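You operate a simulated robot arm through the tools that you are given. There is no shell and no other tool.

Carry out the task below with a simulated two-armed robot. There is one attempt and no reset: what you move stays moved.

TASK
Tie up the white cord and lay it in the kit box.
Fine: use the tie holder; pull the knob all the way; press the free button once.

Only the result counts: the job must be done as asked and must still hold three seconds after the hand-in. Knocking over, shifting, dropping, spilling or breaking anything else fails it.

THE ROBOT
Two 7-joint arms with fingered hands on one trunk that stands fixed in place. Base frame: the origin is at the foot of the trunk, x ahead of it, y to its left, z up. Readings come in m, degrees, newtons and seconds.
The left shoulder is at [0.055, 0.158, 1.094], the right one opposite. With the tool pointing down near the work surface each hand reaches from about 0.1 to 0.6 m from the base axis, measured 20 degrees to its own side. Payload 4 kg a hand.
The tool frame of a hand sits at the grasp point between the pads (the TCP): z along the fingers, y along the line on which they close. The tips reach 0.03 m beyond it. The gripper opens to 0.104 m; its body begins 0.035 m behind the TCP. The gripper is a hand of 4 fingers: y runs from the thumb to the fingers, the wrist lies at [-0.015, -0.104, -0.178] in the tool frame, and closing takes about 1.5 s.
Orientation is that of the tool frame in the base frame, as a unit quaternion [x, y, z, w]. With the fingers straight down and the wrist toward the robot, the tool's x, y and z point along [0, 1, 0], [1, 0, 0] and [0, 0, -1] of the base frame.

THE INTERFACE
- The arms move only by the tool drive_tool. It takes "left_commands", "right_commands" or both (then of equal length, played together; a hand with none holds still); each is a list of rows, each a list of 7 numbers: the shift along the base's x, y, z in m, then the turn, a rotation vector about the base's x, y, z in degrees, then the opening, from 0 (shut) to 1 (fully open). In form: [[tx, ty, tz, wx, wy, wz, grip], ...]. A call has 1 to 20 rows; each row shifts and turns the commanded pose from where the row before left it. Rows are played at 5 a second. More than 0.05 m and 8.6 degrees between two rows, or a gripper value outside its range, and nothing of the call is played. Where a pose cannot be reached the arm comes as near as it can. A force on the tool above 40 N (or 10 N above the force at the start of the call, whichever is more), or a blocked arm, ends the call early, and 0.2 s more pass. The fingers move at their own pace (about 0.045 m/s each) and stop on an object; they squeeze with about 30 N. The grip force told is the motor's: it shows also when the fingers shut on nothing. Time passes only in rows, and 0.2 s behind the last, so rows that do not move let the fingers close. It gives the time, the measured TCP pose, the force on the tool (base axes), the opening and the grip force at its end, in the units of the frame above (readings bear some noise), with the torque about the TCP (base axes, N m) and any sound that the robot's microphone picked up.
- Cameras (640 x 400 px; columns grow to the right, rows downward): "scene" is now at [0.1352, -0.0241, 1.2658]; the picture's right is [-0.25, -0.97, 0.00], its down [-0.56, 0.14, -0.82] and it looks along [0.79, -0.21, -0.58] (base axes); focal length 214 px, centre (320, 200). "left" rides on the left gripper at [-0.061, -0.092, -0.13] in its tool frame; the picture's right is [-0.81, -0.28, 0.52], its down [0.53, -0.71, 0.45] and it looks along [0.24, 0.64, 0.72] (tool axes); focal length 275 px, centre (320, 200). "right" rides on the right gripper at [0.061, -0.092, -0.13] in its tool frame; the picture's right is [-0.81, 0.27, -0.52], its down [-0.53, -0.71, 0.46] and it looks along [-0.24, 0.64, 0.72] (tool axes); focal length 275 px, centre (320, 200). There is no depth. A picture from a camera that has moved, and an enlarged one, comes with that camera's place and axes in the base frame and with its lens.
- camera(camera): a new picture of that camera. The clock stands still meanwhile.
- raise_lower(by): moves the trunk up (or, below 0, down) by that many m; the arms and the scene camera ride with it, the base frame stays. It gives what a move gives, with no picture.
- preshape(shape, hand): the hand has 4 fingers and takes this shape, open, in about a second: jaw (thumb against the fingers, like two jaws); tri (thumb and two fingers); tip (a fingertip pinch); poke (one finger out to press); point (the index stretched); flat (the hand flat); cup (the hand cupped); fist (a fist). The gripper value then closes the fingers along that shape, each until it touches; the sizes above hold for jaw. It gives what a move gives, with no picture.
- head_to(pan, tilt): turns the head with the scene camera to pan (to the left, within 80 degrees either way) and tilt (down, from -29 to 69), counted from straight ahead of the robot. It gives what a move gives.
- enlarge(camera, box): a new picture of the part [left, top, right, bottom] of that camera's present view, enlarged. The clock stands still meanwhile.
- close_job(): hands the job in; it is judged then, once.

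Places have to be worked out from the pictures, the camera data and where the tool is seen. Open the grippers and draw the arms clear of the work before you hand the job in, unless the task says otherwise.

The tools are called after "Request:" as name(argument=value, ...) on one line, values as JSON. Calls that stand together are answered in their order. drive_tool: Moves the arms, as the interface text tells. Its arguments: {"type":"object","properties":{"left_commands":{"type":"array","items":{"type":"array","items":{"type":"number"}}},"right_commands":{"type":"array","items":{"type":"array","items":{"type":"number"}}}},"required":[]} The other tools are called the same way: raise_lower (by) moves the trunk up or down; preshape (shape, hand) gives the hand a shape; head_to (pan, tilt) turns the head that bears the scene camera; camera (camera) takes a picture; enlarge (camera, box) takes an enlarged picture of a part of a camera's view; close_job () hands the job in.

At the start:

```text
t: 0.0
left_tool_pos: [0.482, -0.0735, 1.0651]
left_orientation: [0.707, 0.707, 0.0, 0.0]
left_ft_force: [-0.1, 0.7, -0.5]
left_wrist_torque: [0.02, 0.0, 0.03]
left_finger_gap: 0.1036
left_grasp_force: 0.1
left_shape: jaw
right_tool_pos: [0.3908, -0.5073, 1.1254]
right_orientation: [0.707, 0.707, 0.0, -0.001]
right_ft_force: [0.8, -0.5, -0.2]
right_wrist_torque: [-0.02, 0.0, -0.01]
right_finger_gap: 0.1034
right_grasp_force: 0.0
right_shape: jaw
trunk travel left (down, up): [-0.3, 0.207]
head pan, tilt (commanded): [-14.7, 34.6]
```

scene: 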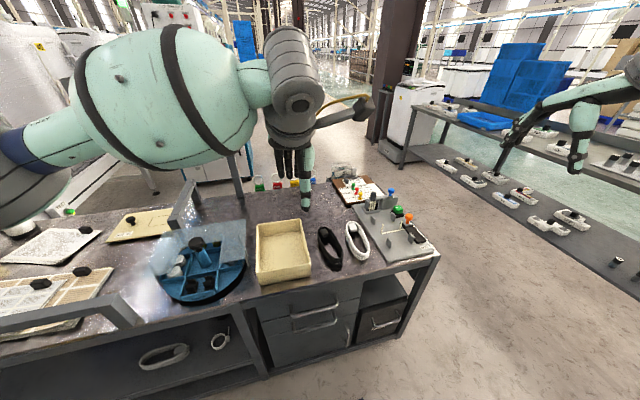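
right: 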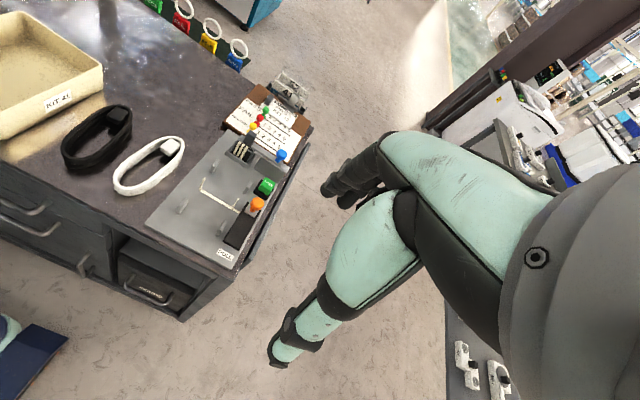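
left: 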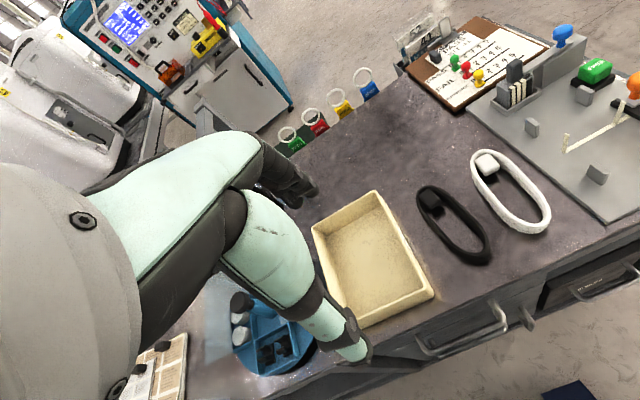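

The pictures show a table with a kit box, a black and a white cord loop, and a grey fixture with an orange knob and a green button. I look closer before moving.

Request:
enlarge(camera="scene", box=[240, 150, 450, 290])

Request:
enlarge(camera="left", box=[400, 0, 640, 250])

Request:
enlarge(camera="right", box=[100, 60, 330, 280])

```text
2.86 times, centred on (345, 220) of scene
camera zoom: at [0.1352, -0.0241, 1.2658], right [-0.25, -0.97, 0.0], down [-0.56, 0.14, -0.82], along [0.79, -0.21, -0.58], focal length 613 px, centre (249, 143)
```

zoom: 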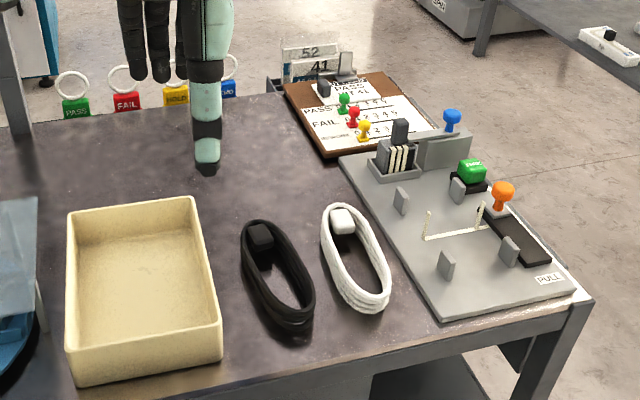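

```text
1.60 times, centred on (520, 125) of left
camera zoom: at [0.3893, -0.1354, 1.1959], right [-0.28, -0.81, -0.52], down [-0.71, 0.53, -0.45], along [0.64, 0.24, -0.72], focal length 440 px, centre (0, 320)
```

zoom: 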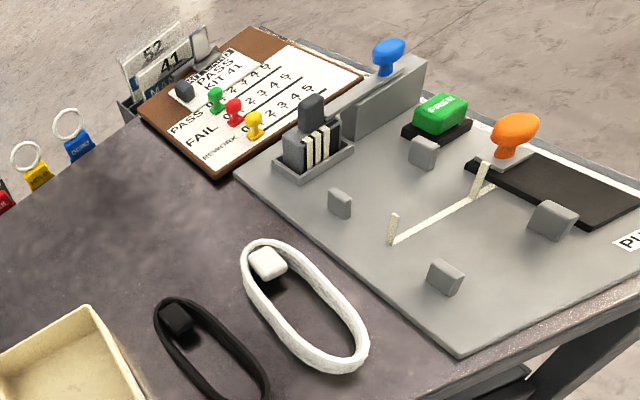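

```text
1.82 times, centred on (215, 170) of right
camera zoom: at [0.3002, -0.4462, 1.2562], right [0.27, -0.81, 0.52], down [-0.71, -0.53, -0.45], along [0.64, -0.25, -0.73], focal length 500 px, centre (511, 254)
```

zoom: 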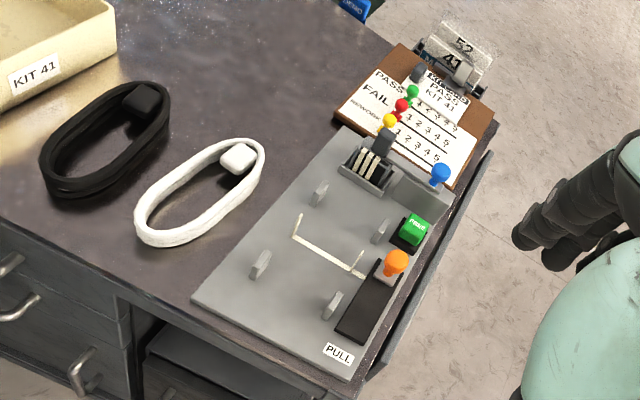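

The white cord lies near [0.615, -0.284, 0.73]; the holder plate has four posts around [0.618, -0.415], the orange knob near [0.632, -0.487, 0.76] and the green FREE button near [0.70, -0.486, 0.745]. The kit box spans about x 0.50–0.72, y -0.10–0.045. I look at the left side and at the holder in more detail before moving anything.

Request:
enlarge(camera="right", box=[180, 90, 320, 270])

Request:
enlarge(camera="left", box=[470, 10, 640, 220])

Request:
head_to(pan=30, tilt=35)

Request:
camera(camera="scene")

```text
2.22 times, centred on (250, 180) of right
camera zoom: at [0.3002, -0.4462, 1.2562], right [0.27, -0.81, 0.52], down [-0.71, -0.53, -0.45], along [0.64, -0.25, -0.73], focal length 612 px, centre (476, 244)
```

zoom: 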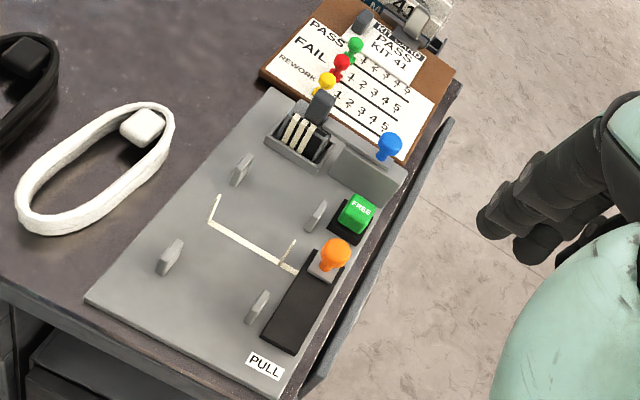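

```text
1.90 times, centred on (555, 115) of left
camera zoom: at [0.3893, -0.1354, 1.1959], right [-0.28, -0.81, -0.52], down [-0.71, 0.53, -0.45], along [0.64, 0.24, -0.72], focal length 524 px, centre (-128, 362)
```

zoom: 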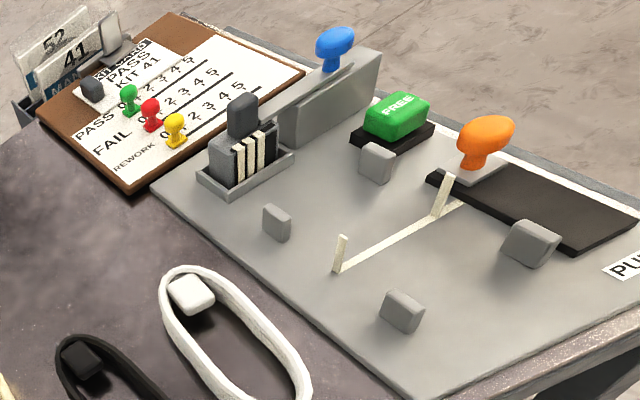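

```text
t: 1.1
left_tool_pos: [0.4683, -0.0743, 1.0713]
left_orientation: [0.707, 0.707, 0.005, 0.003]
left_ft_force: [-0.1, 0.4, -0.5]
left_wrist_torque: [-0.01, -0.04, -0.04]
left_finger_gap: 0.1038
left_grasp_force: 0.1
left_shape: jaw
right_tool_pos: [0.3781, -0.5074, 1.1297]
right_orientation: [0.708, 0.706, 0.004, 0.004]
right_ft_force: [-0.4, -0.4, 0.3]
right_wrist_torque: [0.03, -0.03, 0.02]
right_finger_gap: 0.1037
right_grasp_force: 0.0
right_shape: jaw
trunk travel left (down, up): [-0.3, 0.207]
head pan, tilt (commanded): [30.0, 35.0]
```

```text
taken
camera scene: at [0.1264, 0.0423, 1.2653], right [0.5, -0.87, -0.01], down [-0.51, -0.29, -0.81], along [0.7, 0.41, -0.58], focal length 214 px, centre (320, 200)
```

scene: 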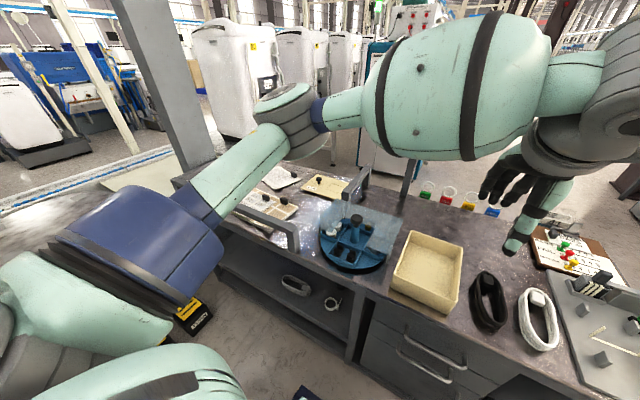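

The left arm reaches across from the left; there is a second coil on the lower shelf as well. I zoom in on those and on the left side of the table.

Request:
enlarge(camera="scene", box=[230, 160, 480, 320])

Request:
head_to(pan=-25, tilt=45)

Request:
camera(camera="scene")

Request:
enlarge(camera="scene", box=[230, 80, 430, 240])

```text
2.50 times, centred on (355, 240) of scene
camera zoom: at [0.1264, 0.0423, 1.2653], right [0.5, -0.87, -0.01], down [-0.51, -0.29, -0.81], along [0.7, 0.41, -0.58], focal length 536 px, centre (232, 100)
```

zoom: 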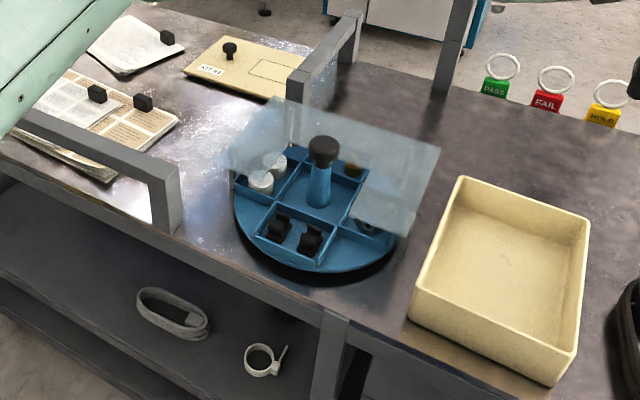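

```text
t: 2.4
left_tool_pos: [0.4678, -0.074, 1.0703]
left_orientation: [0.707, 0.707, 0.004, 0.004]
left_ft_force: [-0.5, 0.7, -0.5]
left_wrist_torque: [0.03, 0.02, 0.0]
left_finger_gap: 0.1038
left_grasp_force: 0.0
left_shape: jaw
right_tool_pos: [0.3784, -0.5068, 1.1303]
right_orientation: [0.709, 0.705, 0.004, 0.004]
right_ft_force: [0.4, 0.1, -0.8]
right_wrist_torque: [0.0, 0.02, -0.03]
right_finger_gap: 0.104
right_grasp_force: 0.1
right_shape: jaw
trunk travel left (down, up): [-0.3, 0.207]
head pan, tilt (commanded): [-25.0, 45.0]
```

```text
taken
camera scene: at [0.1233, -0.036, 1.2506], right [-0.42, -0.91, 0.01], down [-0.65, 0.3, -0.7], along [0.63, -0.3, -0.72], focal length 214 px, centre (320, 200)
```

scene: 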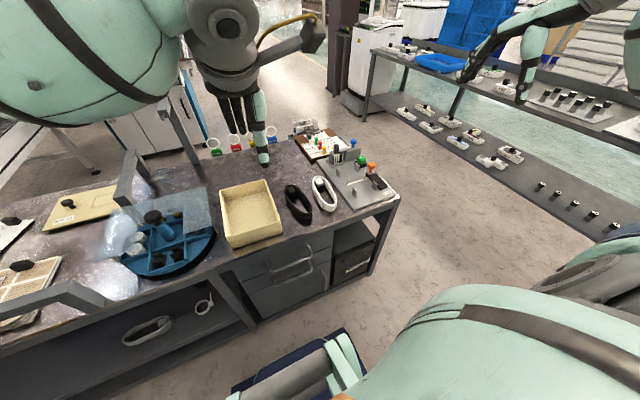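

```text
2.50 times, centred on (330, 160) of scene
camera zoom: at [0.1233, -0.036, 1.2506], right [-0.42, -0.91, 0.01], down [-0.65, 0.3, -0.7], along [0.63, -0.3, -0.72], focal length 536 px, centre (295, 300)
```

zoom: 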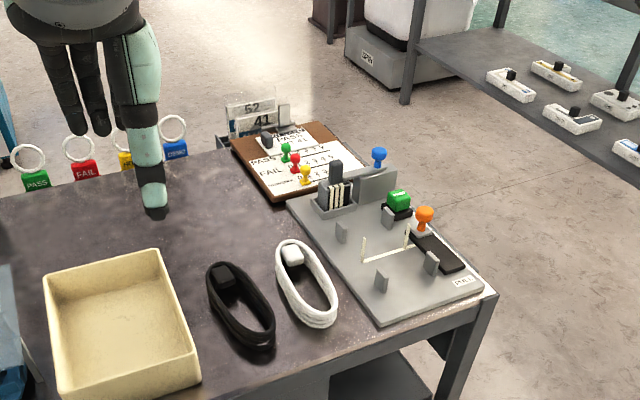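

The layout is clear; now I clear the left arm away from the work area by drawing it back and to the left at its present height, in small rows.

Request:
drive_tool(left_commands=[[-0.01, 0.03, 0.008, 0, 0, 0, 1], [-0.01, 0.03, 0.008, 0, 0, 0, 1], [-0.01, 0.03, 0.008, 0, 0, 0, 1], [-0.01, 0.03, 0.008, 0, 0, 0, 1], [-0.01, 0.03, 0.008, 0, 0, 0, 1], [-0.01, 0.03, 0.008, 0, 0, 0, 1], [-0.01, 0.03, 0.008, 0, 0, 0, 1], [-0.01, 0.03, 0.008, 0, 0, 0, 1]])

Request:
camera(camera="scene")

```text
t: 4.2
left_tool_pos: [0.3847, 0.1675, 1.1362]
left_orientation: [0.707, 0.707, 0.005, 0.006]
left_ft_force: [0.6, -0.3, 0.3]
left_wrist_torque: [-0.03, -0.01, 0.03]
left_finger_gap: 0.104
left_grasp_force: 0.0
left_shape: jaw
right_tool_pos: [0.3784, -0.506, 1.132]
right_orientation: [0.708, 0.706, 0.003, 0.005]
right_ft_force: [0.4, 0.2, 0.7]
right_wrist_torque: [-0.01, -0.02, 0.02]
right_finger_gap: 0.1038
right_grasp_force: 0.1
right_shape: jaw
trunk travel left (down, up): [-0.3, 0.207]
head pan, tilt (commanded): [-25.0, 45.0]
```

```text
taken
camera scene: at [0.1222, -0.0348, 1.2507], right [-0.42, -0.91, 0.01], down [-0.65, 0.3, -0.7], along [0.63, -0.3, -0.71], focal length 214 px, centre (320, 200)
```

scene: 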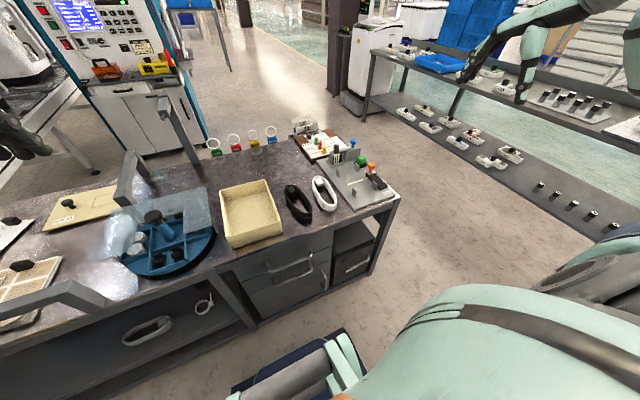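

Left hand is now clear at [0.385, 0.168, 1.136]. I lower the trunk by 0.15 m to give the right arm better forward reach over the table (top ≈ 0.72).

Request:
raise_lower(by=-0.15)

Request:
camera(camera="scene")

Request:
camera(camera="right")

Request:
camera(camera="left")

```text
t: 5.9
left_tool_pos: [0.3867, 0.1663, 0.9861]
left_orientation: [0.707, 0.707, 0.005, 0.005]
left_ft_force: [-0.8, 0.3, -0.1]
left_wrist_torque: [0.0, -0.01, 0.04]
left_finger_gap: 0.1039
left_grasp_force: 0.0
left_shape: jaw
right_tool_pos: [0.3778, -0.5076, 0.9811]
right_orientation: [0.708, 0.706, 0.003, 0.004]
right_ft_force: [0.0, 0.2, 0.5]
right_wrist_torque: [0.02, -0.03, 0.01]
right_finger_gap: 0.1036
right_grasp_force: 0.0
right_shape: jaw
trunk travel left (down, up): [-0.15, 0.357]
head pan, tilt (commanded): [-25.0, 45.0]
```

```text
taken
camera scene: at [0.1211, -0.036, 1.1012], right [-0.42, -0.91, 0.01], down [-0.65, 0.3, -0.7], along [0.63, -0.3, -0.72], focal length 214 px, centre (320, 200)
```

scene: 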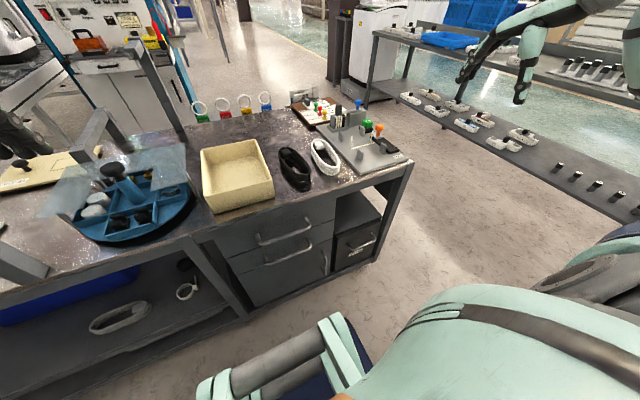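

```text
taken
camera right: at [0.2853, -0.4462, 1.1106], right [0.27, -0.81, 0.52], down [-0.71, -0.53, -0.46], along [0.65, -0.25, -0.72], focal length 275 px, centre (320, 200)
```

right: 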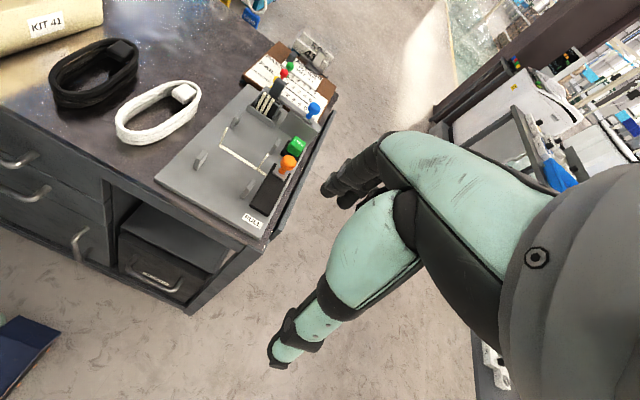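

```text
taken
camera left: at [0.293, 0.1053, 1.1151], right [-0.27, -0.81, -0.52], down [-0.71, 0.53, -0.46], along [0.65, 0.24, -0.72], focal length 275 px, centre (320, 200)
```

left: 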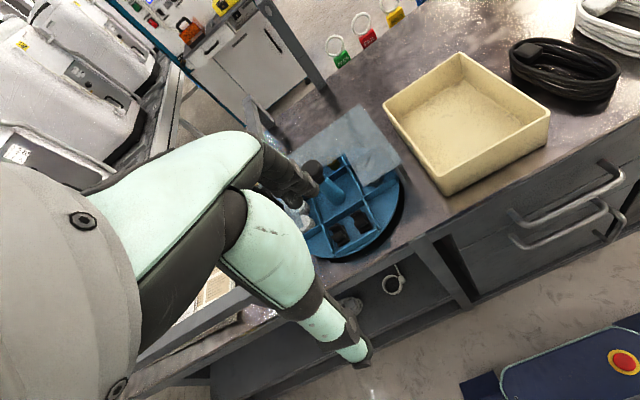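

I set the right hand to the fingertip pinch to see how narrow it is and where the tips meet.

Request:
preshape(shape="tip", hand="right")

Request:
camera(camera="right")

Request:
enlarge(camera="right", box=[230, 100, 470, 380])

```text
t: 6.8
left_tool_pos: [0.3858, 0.1684, 0.985]
left_orientation: [0.707, 0.707, 0.005, 0.003]
left_ft_force: [0.2, 0.7, 0.6]
left_wrist_torque: [0.0, -0.04, 0.0]
left_finger_gap: 0.1038
left_grasp_force: 0.0
left_shape: jaw
right_tool_pos: [0.3782, -0.5073, 0.9803]
right_orientation: [0.708, 0.706, 0.004, 0.003]
right_ft_force: [0.3, 0.4, 0.1]
right_wrist_torque: [0.0, -0.04, 0.0]
right_finger_gap: 0.1039
right_grasp_force: 0.0
right_shape: tip
trunk travel left (down, up): [-0.15, 0.357]
head pan, tilt (commanded): [-25.0, 45.0]
```

```text
taken
camera right: at [0.2854, -0.4462, 1.1105], right [0.27, -0.81, 0.52], down [-0.71, -0.53, -0.46], along [0.65, -0.25, -0.72], focal length 275 px, centre (320, 200)
```

right: 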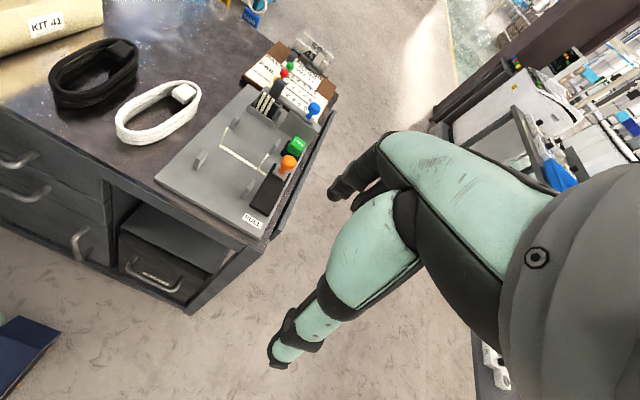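

```text
1.43 times, centred on (350, 240) of right
camera zoom: at [0.2854, -0.4462, 1.1105], right [0.27, -0.81, 0.52], down [-0.71, -0.53, -0.46], along [0.65, -0.25, -0.72], focal length 393 px, centre (277, 143)
```

zoom: 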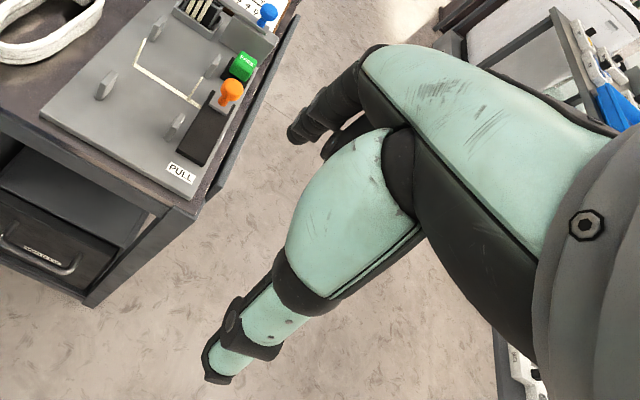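

I close the pinch in free air once, to see where thumb and finger meet in the camera view.

Request:
drive_tool(right_commands=[[0, 0, 0, 0, 0, 0, 0], [0, 0, 0, 0, 0, 0, 0], [0, 0, 0, 0, 0, 0, 0], [0, 0, 0, 0, 0, 0, 0], [0, 0, 0, 0, 0, 0, 0], [0, 0, 0, 0, 0, 0, 0], [0, 0, 0, 0, 0, 0, 0], [0, 0, 0, 0, 0, 0, 0]])

Request:
enlarge(camera="right", box=[230, 100, 470, 380])

Request:
head_to(pan=-50, tilt=45)

Request:
camera(camera="scene")

```text
t: 8.6
left_tool_pos: [0.3853, 0.1669, 0.9856]
left_orientation: [0.707, 0.707, 0.005, 0.004]
left_ft_force: [0.6, -0.4, -0.7]
left_wrist_torque: [0.02, -0.01, -0.01]
left_finger_gap: 0.1039
left_grasp_force: 0.1
left_shape: jaw
right_tool_pos: [0.3782, -0.5074, 0.9814]
right_orientation: [0.709, 0.705, 0.004, 0.004]
right_ft_force: [-0.1, -0.3, 0.2]
right_wrist_torque: [0.0, 0.02, 0.01]
right_finger_gap: 0.0
right_grasp_force: 30.1
right_shape: tip
trunk travel left (down, up): [-0.15, 0.357]
head pan, tilt (commanded): [-25.0, 45.0]
```

```text
1.43 times, centred on (350, 240) of right
camera zoom: at [0.2854, -0.4462, 1.1105], right [0.27, -0.81, 0.52], down [-0.71, -0.53, -0.46], along [0.65, -0.25, -0.72], focal length 393 px, centre (277, 143)
```

zoom: 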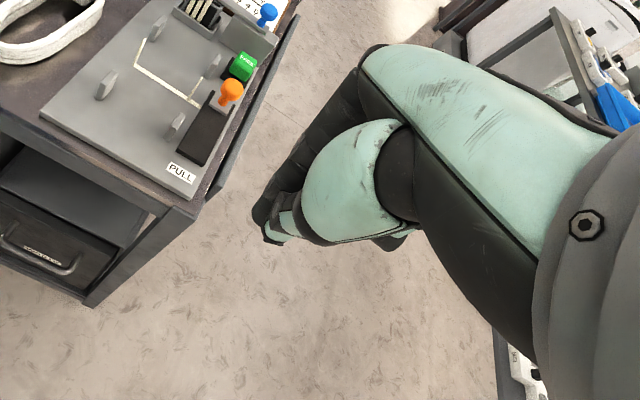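

```text
t: 9.5
left_tool_pos: [0.3855, 0.1667, 0.9872]
left_orientation: [0.707, 0.707, 0.005, 0.004]
left_ft_force: [-0.5, 0.6, -0.7]
left_wrist_torque: [-0.01, 0.01, 0.01]
left_finger_gap: 0.104
left_grasp_force: 0.0
left_shape: jaw
right_tool_pos: [0.3782, -0.5074, 0.9807]
right_orientation: [0.708, 0.706, 0.004, 0.003]
right_ft_force: [-0.1, -0.9, -0.2]
right_wrist_torque: [0.01, -0.01, -0.01]
right_finger_gap: 0.0
right_grasp_force: 30.1
right_shape: tip
trunk travel left (down, up): [-0.15, 0.357]
head pan, tilt (commanded): [-50.0, 45.0]
```

```text
taken
camera scene: at [0.0998, -0.0639, 1.1015], right [-0.77, -0.64, 0.01], down [-0.46, 0.54, -0.7], along [0.45, -0.54, -0.71], focal length 214 px, centre (320, 200)
```

scene: 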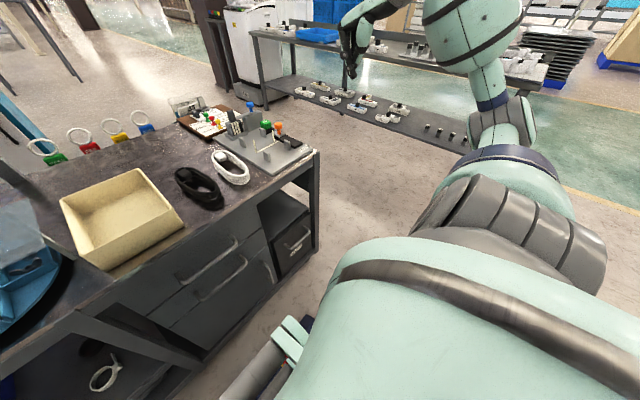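

I zoom on the right hand in the scene view to see how the other fingers lie in this shape.

Request:
enlarge(camera="scene", box=[310, 0, 430, 90])

Request:
enlarge(camera="scene", box=[160, 80, 330, 210])

```text
4.44 times, centred on (370, 45) of scene
camera zoom: at [0.0998, -0.0639, 1.1015], right [-0.77, -0.64, 0.01], down [-0.46, 0.54, -0.7], along [0.45, -0.54, -0.71], focal length 953 px, centre (98, 889)
```

zoom: 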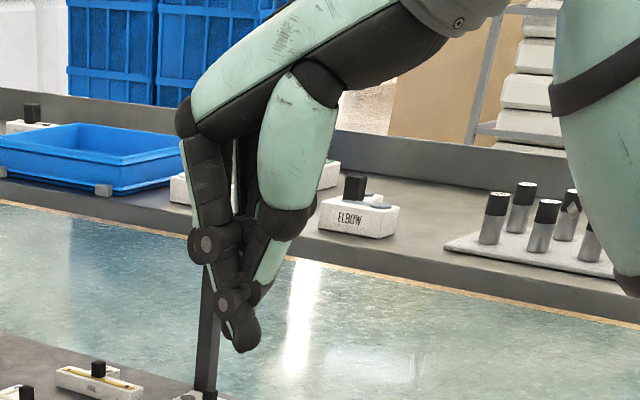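

```text
3.08 times, centred on (245, 145) of scene
camera zoom: at [0.0998, -0.0639, 1.1015], right [-0.77, -0.64, 0.01], down [-0.46, 0.54, -0.7], along [0.45, -0.54, -0.71], focal length 660 px, centre (551, 369)
```

zoom: 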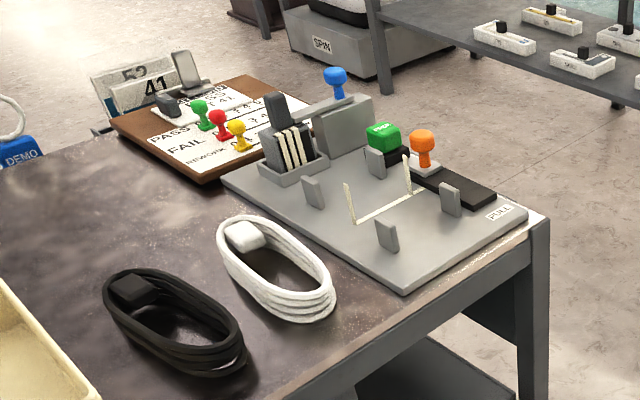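

The tip pinch closes thumb against index at the TCP, tips about 0.03 m beyond, with ~2 cm wide fingers; good for gripping the near end of the coil. I open it partly and move above the near end of the white cord (≈[0.53, -0.28]) at a safe height.

Request:
drive_tool(right_commands=[[0.02, 0.038, -0.008, 0, 0, 0, 0.6], [0.02, 0.038, -0.008, 0, 0, 0, 0.6], [0.02, 0.038, -0.008, 0, 0, 0, 0.6], [0.02, 0.038, -0.008, 0, 0, 0, 0.6], [0.02, 0.038, -0.008, 0, 0, 0, 0.6], [0.02, 0.038, -0.008, 0, 0, 0, 0.6], [0, 0, 0, 0, 0, 0, 0.6]])

Request:
head_to(pan=-28, tilt=32)

Request:
camera(camera="right")

Request:
camera(camera="scene")

```text
t: 11.1
left_tool_pos: [0.3848, 0.1659, 0.9872]
left_orientation: [0.706, 0.708, 0.004, 0.003]
left_ft_force: [-0.4, 0.3, 0.1]
left_wrist_torque: [0.02, 0.0, -0.03]
left_finger_gap: 0.1042
left_grasp_force: 0.0
left_shape: jaw
right_tool_pos: [0.4972, -0.2775, 0.933]
right_orientation: [0.708, 0.706, 0.004, 0.004]
right_ft_force: [1.0, 0.3, 0.4]
right_wrist_torque: [-0.01, -0.02, 0.01]
right_finger_gap: 0.0625
right_grasp_force: 0.1
right_shape: tip
trunk travel left (down, up): [-0.15, 0.357]
head pan, tilt (commanded): [-50.0, 45.0]
```

```text
t: 12.0
left_tool_pos: [0.3863, 0.1665, 0.9858]
left_orientation: [0.707, 0.707, 0.005, 0.004]
left_ft_force: [-0.5, -0.4, 1.0]
left_wrist_torque: [0.0, 0.0, 0.0]
left_finger_gap: 0.1038
left_grasp_force: 0.1
left_shape: jaw
right_tool_pos: [0.4985, -0.2789, 0.9341]
right_orientation: [0.708, 0.706, 0.004, 0.005]
right_ft_force: [-0.7, -0.4, 0.0]
right_wrist_torque: [0.01, -0.02, 0.01]
right_finger_gap: 0.0622
right_grasp_force: 0.0
right_shape: tip
trunk travel left (down, up): [-0.15, 0.357]
head pan, tilt (commanded): [-28.0, 32.0]
```

```text
taken
camera right: at [0.4058, -0.2169, 1.0628], right [0.27, -0.81, 0.52], down [-0.71, -0.53, -0.46], along [0.65, -0.25, -0.72], focal length 275 px, centre (320, 200)
```

right: 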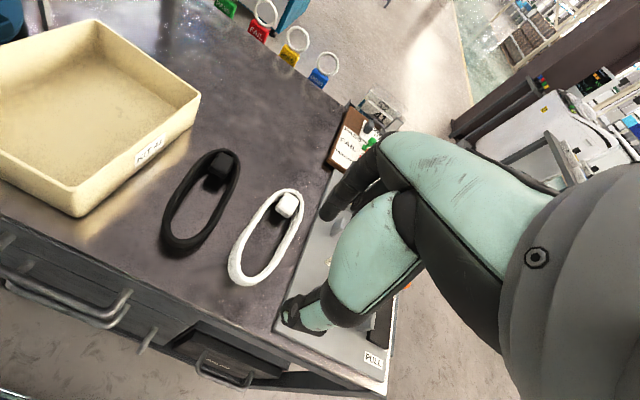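

```text
taken
camera scene: at [0.1269, -0.0439, 1.1205], right [-0.47, -0.88, 0.01], down [-0.48, 0.25, -0.84], along [0.74, -0.4, -0.54], focal length 214 px, centre (320, 200)
```

scene: 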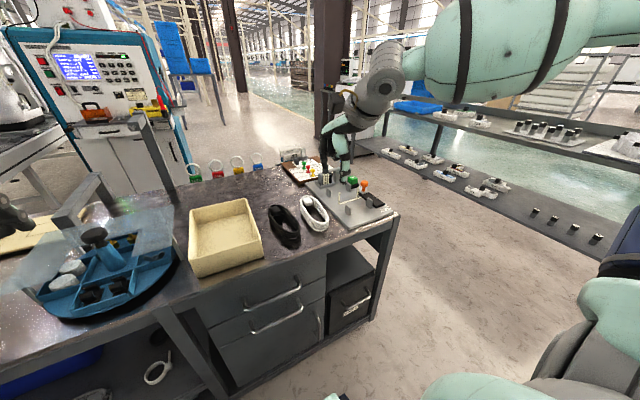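

I enlarge the right view of the white cord to place its near end and axis accurately.

Request:
enlarge(camera="right", box=[200, 160, 340, 310])

Request:
enlarge(camera="scene", box=[240, 110, 420, 270])

```text
2.67 times, centred on (270, 235) of right
camera zoom: at [0.4058, -0.2169, 1.0628], right [0.27, -0.81, 0.52], down [-0.71, -0.53, -0.46], along [0.65, -0.25, -0.72], focal length 734 px, centre (453, 107)
```

zoom: 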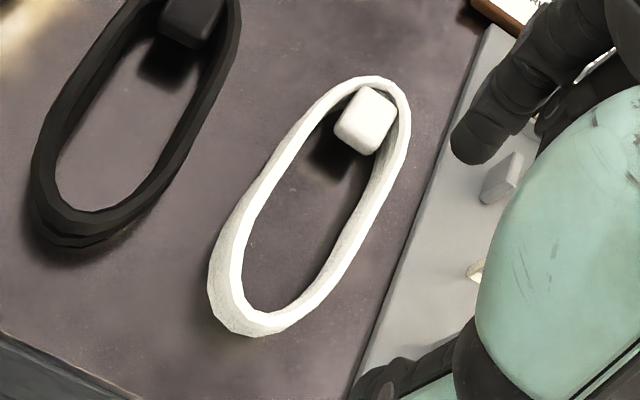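

```text
2.50 times, centred on (330, 190) of scene
camera zoom: at [0.1269, -0.0439, 1.1205], right [-0.47, -0.88, 0.01], down [-0.48, 0.25, -0.84], along [0.74, -0.4, -0.54], focal length 536 px, centre (295, 225)
```

zoom: 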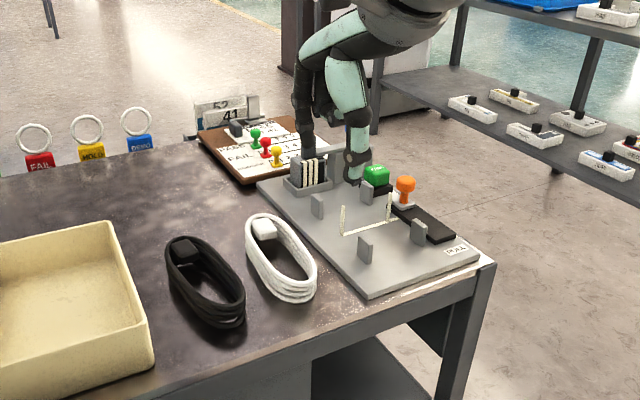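

The near end of the coil wall is at about [0.526, -0.277], axis almost along x (about -4°). I descend to just above it with the index over the inside of the loop and the thumb outside.

Request:
drive_tool(right_commands=[[0.007, 0.0005, -0.033, 0, 0, 0, 0.6], [0.007, 0.0005, -0.033, 0, 0, 0, 0.6], [0.007, 0.0005, -0.033, 0, 0, 0, 0.6], [0.007, 0.0005, -0.033, 0, 0, 0, 0.6], [0, 0, 0, 0, 0, 0, 0.6]])

Request:
camera(camera="right")

Request:
enlarge(camera="scene", box=[240, 110, 420, 270])

```text
t: 13.2
left_tool_pos: [0.3854, 0.1678, 0.9847]
left_orientation: [0.707, 0.707, 0.005, 0.004]
left_ft_force: [0.3, 0.0, 0.3]
left_wrist_torque: [0.02, -0.02, -0.03]
left_finger_gap: 0.1038
left_grasp_force: 0.1
left_shape: jaw
right_tool_pos: [0.5242, -0.2751, 0.8013]
right_orientation: [0.708, 0.707, 0.004, 0.004]
right_ft_force: [-0.2, 0.2, -0.4]
right_wrist_torque: [-0.01, 0.05, -0.04]
right_finger_gap: 0.0623
right_grasp_force: 0.1
right_shape: tip
trunk travel left (down, up): [-0.15, 0.357]
head pan, tilt (commanded): [-28.0, 32.0]
```

```text
taken
camera right: at [0.4304, -0.2141, 0.9301], right [0.27, -0.81, 0.52], down [-0.71, -0.53, -0.46], along [0.65, -0.24, -0.72], focal length 275 px, centre (320, 200)
```

right: 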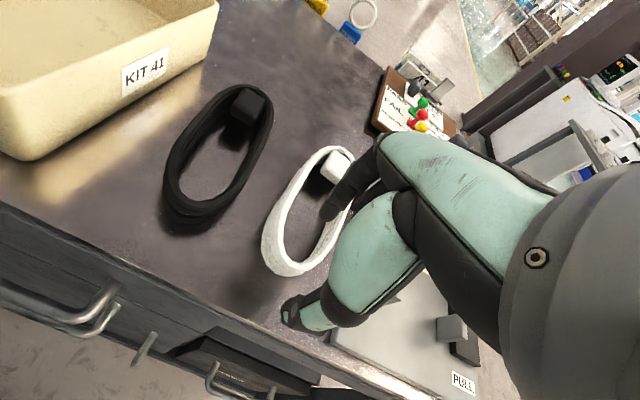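

```text
2.50 times, centred on (330, 190) of scene
camera zoom: at [0.1264, -0.0435, 1.1207], right [-0.47, -0.88, 0.01], down [-0.48, 0.25, -0.84], along [0.74, -0.4, -0.54], focal length 536 px, centre (295, 225)
```

zoom: 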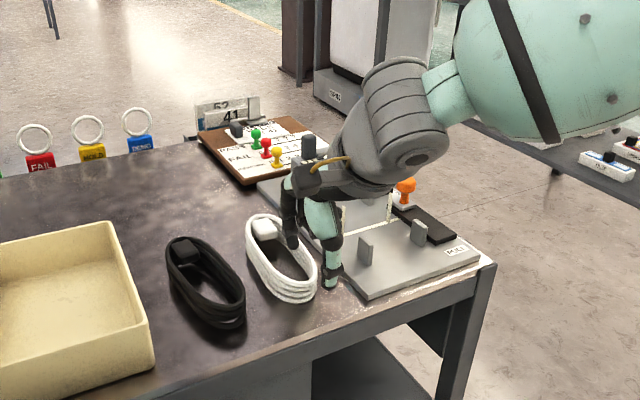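

I enlarge the right view to check the near end against the fingers.

Request:
enlarge(camera="right", box=[240, 130, 400, 350])

```text
1.82 times, centred on (320, 240) of right
camera zoom: at [0.4304, -0.2141, 0.9301], right [0.27, -0.81, 0.52], down [-0.71, -0.53, -0.46], along [0.65, -0.24, -0.72], focal length 500 px, centre (320, 127)
```

zoom: 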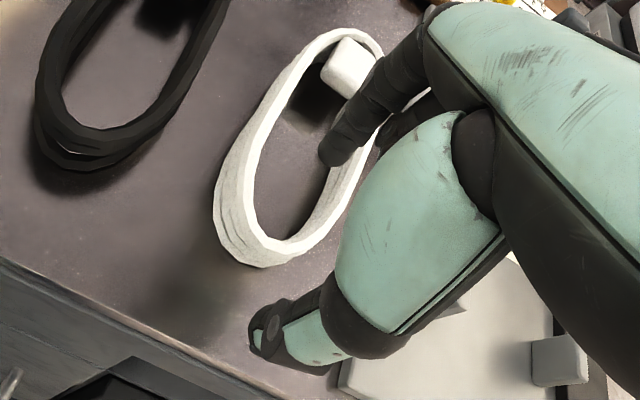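

The index is over the loop's inside and the thumb is outside the near end, as wanted. I narrow the opening slightly and go down toward the table in careful steps.

Request:
drive_tool(right_commands=[[0.001, -0.0005, -0.01, 0, 0, 0, 0.5], [0.001, -0.0005, -0.01, 0, 0, 0, 0.5], [0, 0, -0.008, 0, 0, 0, 0.5], [0, 0, -0.006, 0, 0, 0, 0.5], [0, 0, 0, 0, 0, 0, 0.5]])

Request:
enlarge(camera="right", box=[240, 130, 400, 350])

Request:
enlarge(camera="scene", box=[290, 170, 390, 250])

```text
t: 14.1
left_tool_pos: [0.3739, 0.1668, 0.9903]
left_orientation: [0.707, 0.707, 0.009, 0.008]
left_ft_force: [-0.2, -0.8, 0.4]
left_wrist_torque: [0.04, 0.03, 0.01]
left_finger_gap: 0.104
left_grasp_force: 0.2
left_shape: jaw
right_tool_pos: [0.5223, -0.276, 0.782]
right_orientation: [0.706, 0.707, 0.016, 0.014]
right_ft_force: [-0.7, 0.3, 0.1]
right_wrist_torque: [0.03, 0.01, 0.03]
right_finger_gap: 0.0521
right_grasp_force: 0.1
right_shape: tip
trunk travel left (down, up): [-0.15, 0.357]
head pan, tilt (commanded): [-28.0, 32.0]
stopped in row 4 (right hand): the force on the tool passed its limit at 44 N (the readings are from after the stop); the commanded pose is now the measured one
```

```text
1.82 times, centred on (320, 240) of right
camera zoom: at [0.4255, -0.2161, 0.9097], right [0.25, -0.81, 0.53], down [-0.69, -0.53, -0.49], along [0.68, -0.24, -0.7], focal length 500 px, centre (320, 127)
```

zoom: 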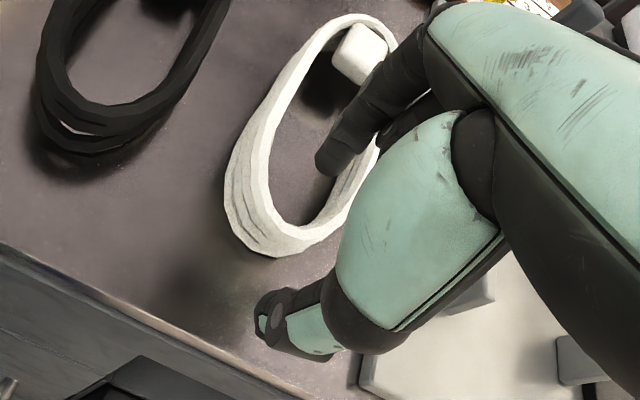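

```text
5.00 times, centred on (340, 210) of scene
camera zoom: at [0.1274, -0.0448, 1.1202], right [-0.47, -0.88, 0.01], down [-0.48, 0.25, -0.84], along [0.74, -0.4, -0.54], focal length 1072 px, centre (220, 150)
```

zoom: 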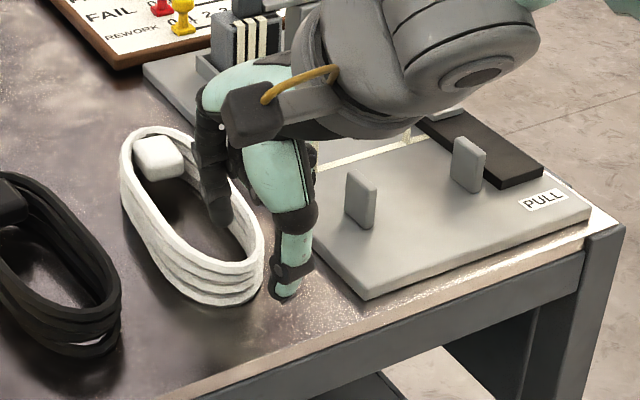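

Something touched down at TCP z≈0.77 – probably a second finger of the pinch landing on the right strand. I lift off and turn the hand so the scene camera can see how the other fingers stand in this shape.

Request:
drive_tool(right_commands=[[0, 0, 0.03, 0, 0.9, 0, 0.6], [0, 0, 0.05, 0, 0.9, 0, 0.6], [-0.02, 0, 0.05, 0, 0, 0, 0.6], [-0.02, 0, 0.04, 0, 0, 0, 0.6], [0, 0, 0, 0, 0, -8, 0.6], [0, 0, 0, 0, 0, -8, 0.6], [0, 0, 0, 0, 0, -8, 0.6], [0, 0, 0, 0, 0, -8, 0.6], [0, 0, 0, 0, 0, -8, 0.6], [0, 0, 0, 0, 0, 0, 0.6]])

Request:
camera(camera="scene")

Request:
enlarge(camera="scene", box=[270, 80, 420, 240])

Request:
enlarge(camera="right", box=[0, 50, 320, 350])

```text
refused: row 3 steps farther than a row can; nothing moved
```

```text
taken
camera scene: at [0.1274, -0.0448, 1.1202], right [-0.47, -0.88, 0.01], down [-0.48, 0.25, -0.84], along [0.74, -0.4, -0.54], focal length 214 px, centre (320, 200)
```

scene: 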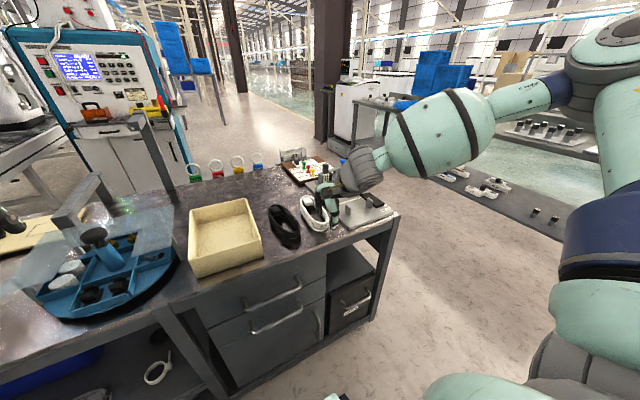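

```text
2.50 times, centred on (345, 160) of scene
camera zoom: at [0.1274, -0.0448, 1.1202], right [-0.47, -0.88, 0.01], down [-0.48, 0.25, -0.84], along [0.74, -0.4, -0.54], focal length 536 px, centre (258, 300)
```

zoom: 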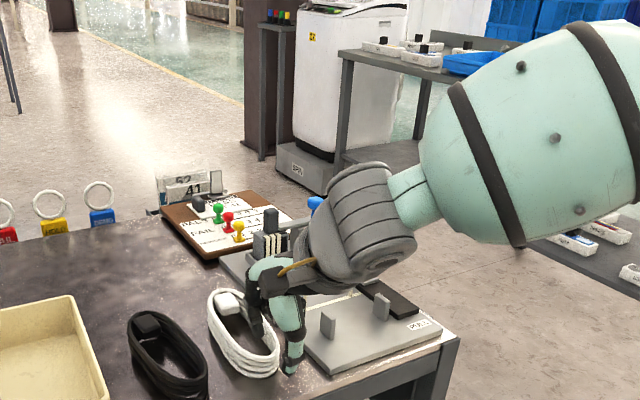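

```text
1.33 times, centred on (160, 200) of right
camera zoom: at [0.4255, -0.2161, 0.9097], right [0.25, -0.81, 0.53], down [-0.69, -0.53, -0.49], along [0.68, -0.24, -0.7], focal length 367 px, centre (533, 200)
```

zoom: 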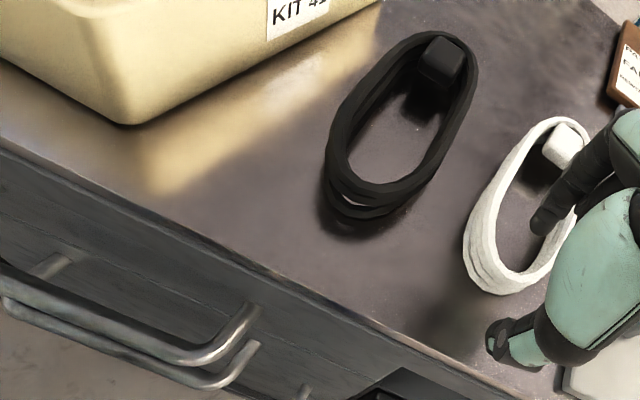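

The step was too long in one row; I resend the lift and turn with smaller steps.

Request:
drive_tool(right_commands=[[0, 0, 0.03, 0, 0.9, 0, 0.6], [0, 0, 0.045, 0, 0.9, 0, 0.6], [-0.01, 0, 0.045, 0, 0, 0, 0.6], [-0.02, 0, 0.04, 0, 0, 0, 0.6], [0, 0, 0, 0, 0, -8, 0.6], [0, 0, 0, 0, 0, -8, 0.6], [0, 0, 0, 0, 0, -8, 0.6], [0, 0, 0, 0, 0, -8, 0.6], [0, 0, 0, 0, 0, 0, 0.6]])

Request:
enlarge(camera="scene", box=[270, 80, 420, 240])

Request:
camera(camera="right")

```text
t: 16.1
left_tool_pos: [0.374, 0.1664, 0.9909]
left_orientation: [0.707, 0.707, 0.009, 0.009]
left_ft_force: [-0.2, 0.0, -0.7]
left_wrist_torque: [0.01, 0.0, 0.01]
left_finger_gap: 0.104
left_grasp_force: 0.1
left_shape: jaw
right_tool_pos: [0.4919, -0.2755, 0.9426]
right_orientation: [0.875, 0.485, 0.003, 0.004]
right_ft_force: [1.2, 0.6, -0.4]
right_wrist_torque: [0.0, 0.01, 0.01]
right_finger_gap: 0.0621
right_grasp_force: 0.1
right_shape: tip
trunk travel left (down, up): [-0.15, 0.357]
head pan, tilt (commanded): [-28.0, 32.0]
```

```text
2.50 times, centred on (345, 160) of scene
camera zoom: at [0.1267, -0.0439, 1.1206], right [-0.47, -0.88, 0.01], down [-0.48, 0.25, -0.84], along [0.74, -0.4, -0.54], focal length 536 px, centre (258, 300)
```

zoom: 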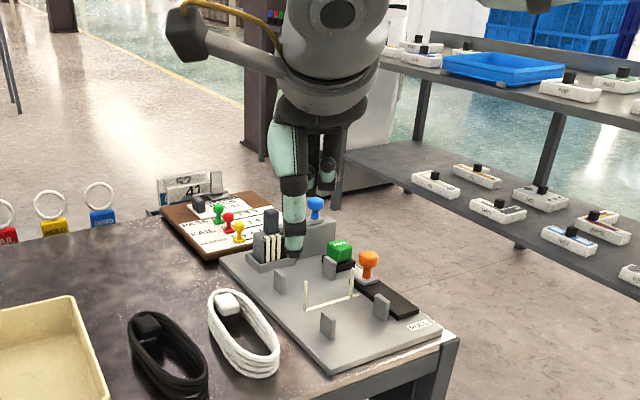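

```text
taken
camera right: at [0.445, -0.1749, 1.0725], right [-0.2, -0.83, 0.52], down [-0.88, -0.08, -0.46], along [0.42, -0.55, -0.72], focal length 275 px, centre (320, 200)
```

right: 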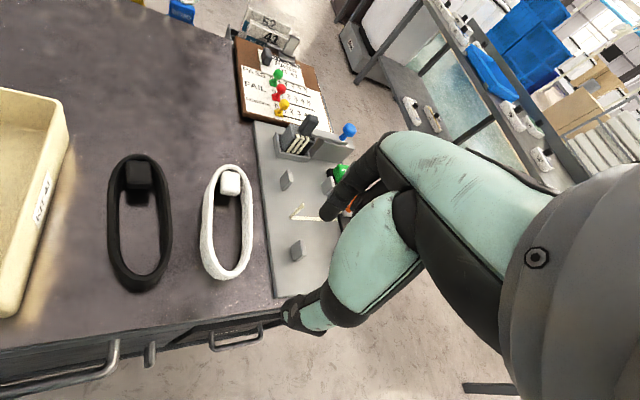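

I zoom further on the fingers.

Request:
enlarge(camera="scene", box=[325, 110, 375, 150])

Request:
enlarge(camera="scene", box=[310, 130, 410, 240])

```text
10.00 times, centred on (350, 130) of scene
camera zoom: at [0.1267, -0.0439, 1.1206], right [-0.47, -0.88, 0.01], down [-0.48, 0.25, -0.84], along [0.74, -0.4, -0.54], focal length 2145 px, centre (20, 900)
```

zoom: 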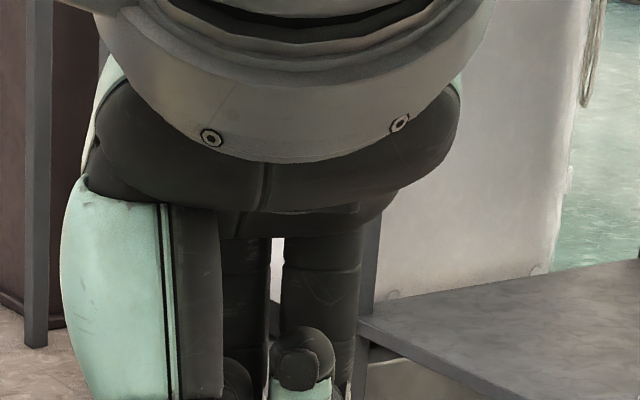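

```text
3.64 times, centred on (360, 185) of scene
camera zoom: at [0.1267, -0.0439, 1.1206], right [-0.47, -0.88, 0.01], down [-0.48, 0.25, -0.84], along [0.74, -0.4, -0.54], focal length 780 px, centre (174, 254)
```

zoom: 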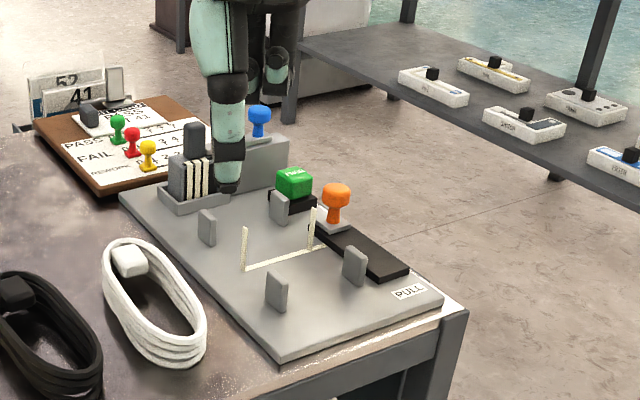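

The other fingers are curled up about 3–4 cm above the tips, so they should clear the cord; the thumb tip reaches ~0.04 m below the TCP when open and probably met the table. I restore the yaw (leaving -4° to match the cord), pitch the hand 15° forward so the curled fingers stay high over the holder posts, and narrow the opening.

Request:
drive_tool(right_commands=[[0, 0, 0, 0, 0, 7, 0.45], [0, 0, 0, 0, 0, 7, 0.45], [0, 0, 0, 0, 0, 7, 0.45], [0, 0, 0, 0, 0, 7, 0.45], [0, 0, -0.01, 0, -7, 0, 0.45], [0, 0, -0.01, 0, -7, 0, 0.45], [0.01, 0, -0.04, 0, 0, 0, 0.45], [0.01, 0, -0.04, 0, 0, 0, 0.45], [0.01, 0, -0.04, 0, 0, 0, 0.45], [0, 0, 0, 0, 0, 0, 0.45]])

Request:
camera(camera="right")

Request:
enlarge(camera="right", box=[220, 130, 400, 350])

Request:
enlarge(camera="scene", box=[290, 150, 410, 250])

```text
t: 18.3
left_tool_pos: [0.374, 0.1668, 0.9906]
left_orientation: [0.707, 0.707, 0.01, 0.008]
left_ft_force: [-0.3, 0.3, -0.6]
left_wrist_torque: [-0.05, -0.02, 0.0]
left_finger_gap: 0.1041
left_grasp_force: 0.1
left_shape: jaw
right_tool_pos: [0.5223, -0.275, 0.8026]
right_orientation: [0.725, 0.677, 0.093, 0.088]
right_ft_force: [0.1, -0.6, -0.1]
right_wrist_torque: [0.0, 0.05, 0.01]
right_finger_gap: 0.0473
right_grasp_force: 0.0
right_shape: tip
trunk travel left (down, up): [-0.15, 0.357]
head pan, tilt (commanded): [-28.0, 32.0]
```

```text
taken
camera right: at [0.4055, -0.2078, 0.908], right [0.08, -0.83, 0.56], down [-0.61, -0.48, -0.63], along [0.79, -0.29, -0.54], focal length 275 px, centre (320, 200)
```

right: 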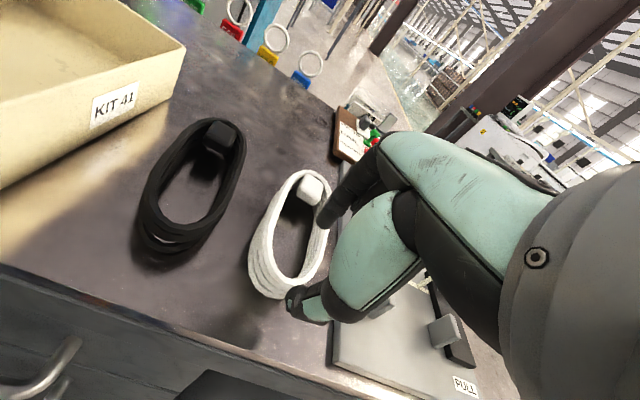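

```text
1.82 times, centred on (310, 240) of right
camera zoom: at [0.4055, -0.2078, 0.908], right [0.08, -0.83, 0.56], down [-0.61, -0.48, -0.63], along [0.79, -0.29, -0.54], focal length 500 px, centre (338, 127)
```

zoom: 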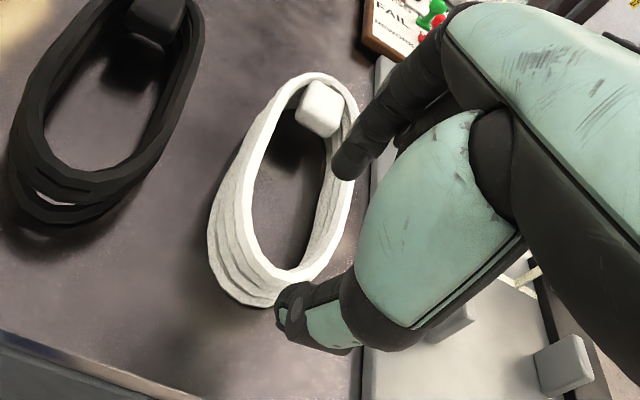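

```text
4.00 times, centred on (350, 200) of scene
camera zoom: at [0.1261, -0.0434, 1.1207], right [-0.47, -0.88, 0.01], down [-0.48, 0.25, -0.84], along [0.74, -0.4, -0.54], focal length 858 px, centre (200, 200)
```

zoom: 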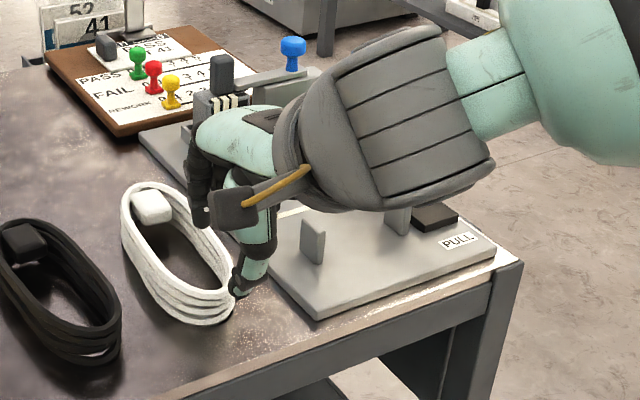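

Index is centred over the loop's inside and the thumb just outside its near end. I go down in small steps, reading the force.

Request:
drive_tool(right_commands=[[0.002, 0, -0.007, 0, 0, 0, 0.45], [0.002, 0, -0.007, 0, 0, 0, 0.45], [0.001, 0, -0.006, 0, 0, 0, 0.45], [0, 0, 0, 0, 0, 0, 0.45]])

Request:
enlarge(camera="right", box=[220, 130, 400, 350])

Request:
enlarge(camera="scene", box=[300, 180, 370, 240])

```text
t: 19.3
left_tool_pos: [0.3732, 0.1676, 0.9904]
left_orientation: [0.707, 0.707, 0.011, 0.009]
left_ft_force: [0.7, 0.0, 0.1]
left_wrist_torque: [-0.03, 0.02, 0.03]
left_finger_gap: 0.104
left_grasp_force: 0.1
left_shape: jaw
right_tool_pos: [0.5268, -0.2758, 0.7834]
right_orientation: [0.726, 0.676, 0.093, 0.088]
right_ft_force: [0.3, 0.3, 0.6]
right_wrist_torque: [-0.04, -0.01, 0.0]
right_finger_gap: 0.0473
right_grasp_force: 0.1
right_shape: tip
trunk travel left (down, up): [-0.15, 0.357]
head pan, tilt (commanded): [-28.0, 32.0]
```

```text
1.82 times, centred on (310, 240) of right
camera zoom: at [0.4108, -0.2086, 0.8877], right [0.08, -0.83, 0.56], down [-0.61, -0.48, -0.63], along [0.79, -0.29, -0.54], focal length 500 px, centre (338, 127)
```

zoom: 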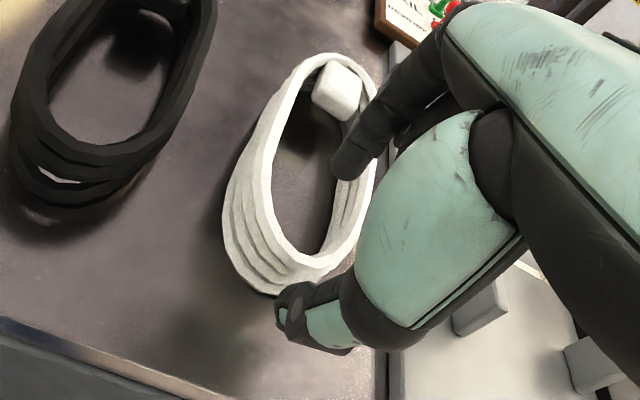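

```text
6.67 times, centred on (335, 210) of scene
camera zoom: at [0.1268, -0.0436, 1.1206], right [-0.47, -0.88, 0.01], down [-0.48, 0.25, -0.84], along [0.74, -0.4, -0.54], focal length 1430 px, centre (220, 133)
```

zoom: 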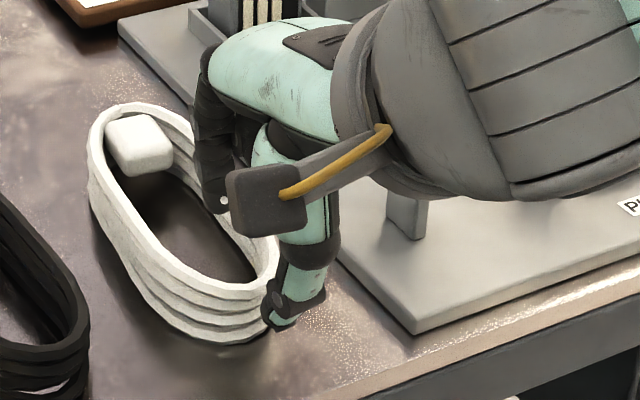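

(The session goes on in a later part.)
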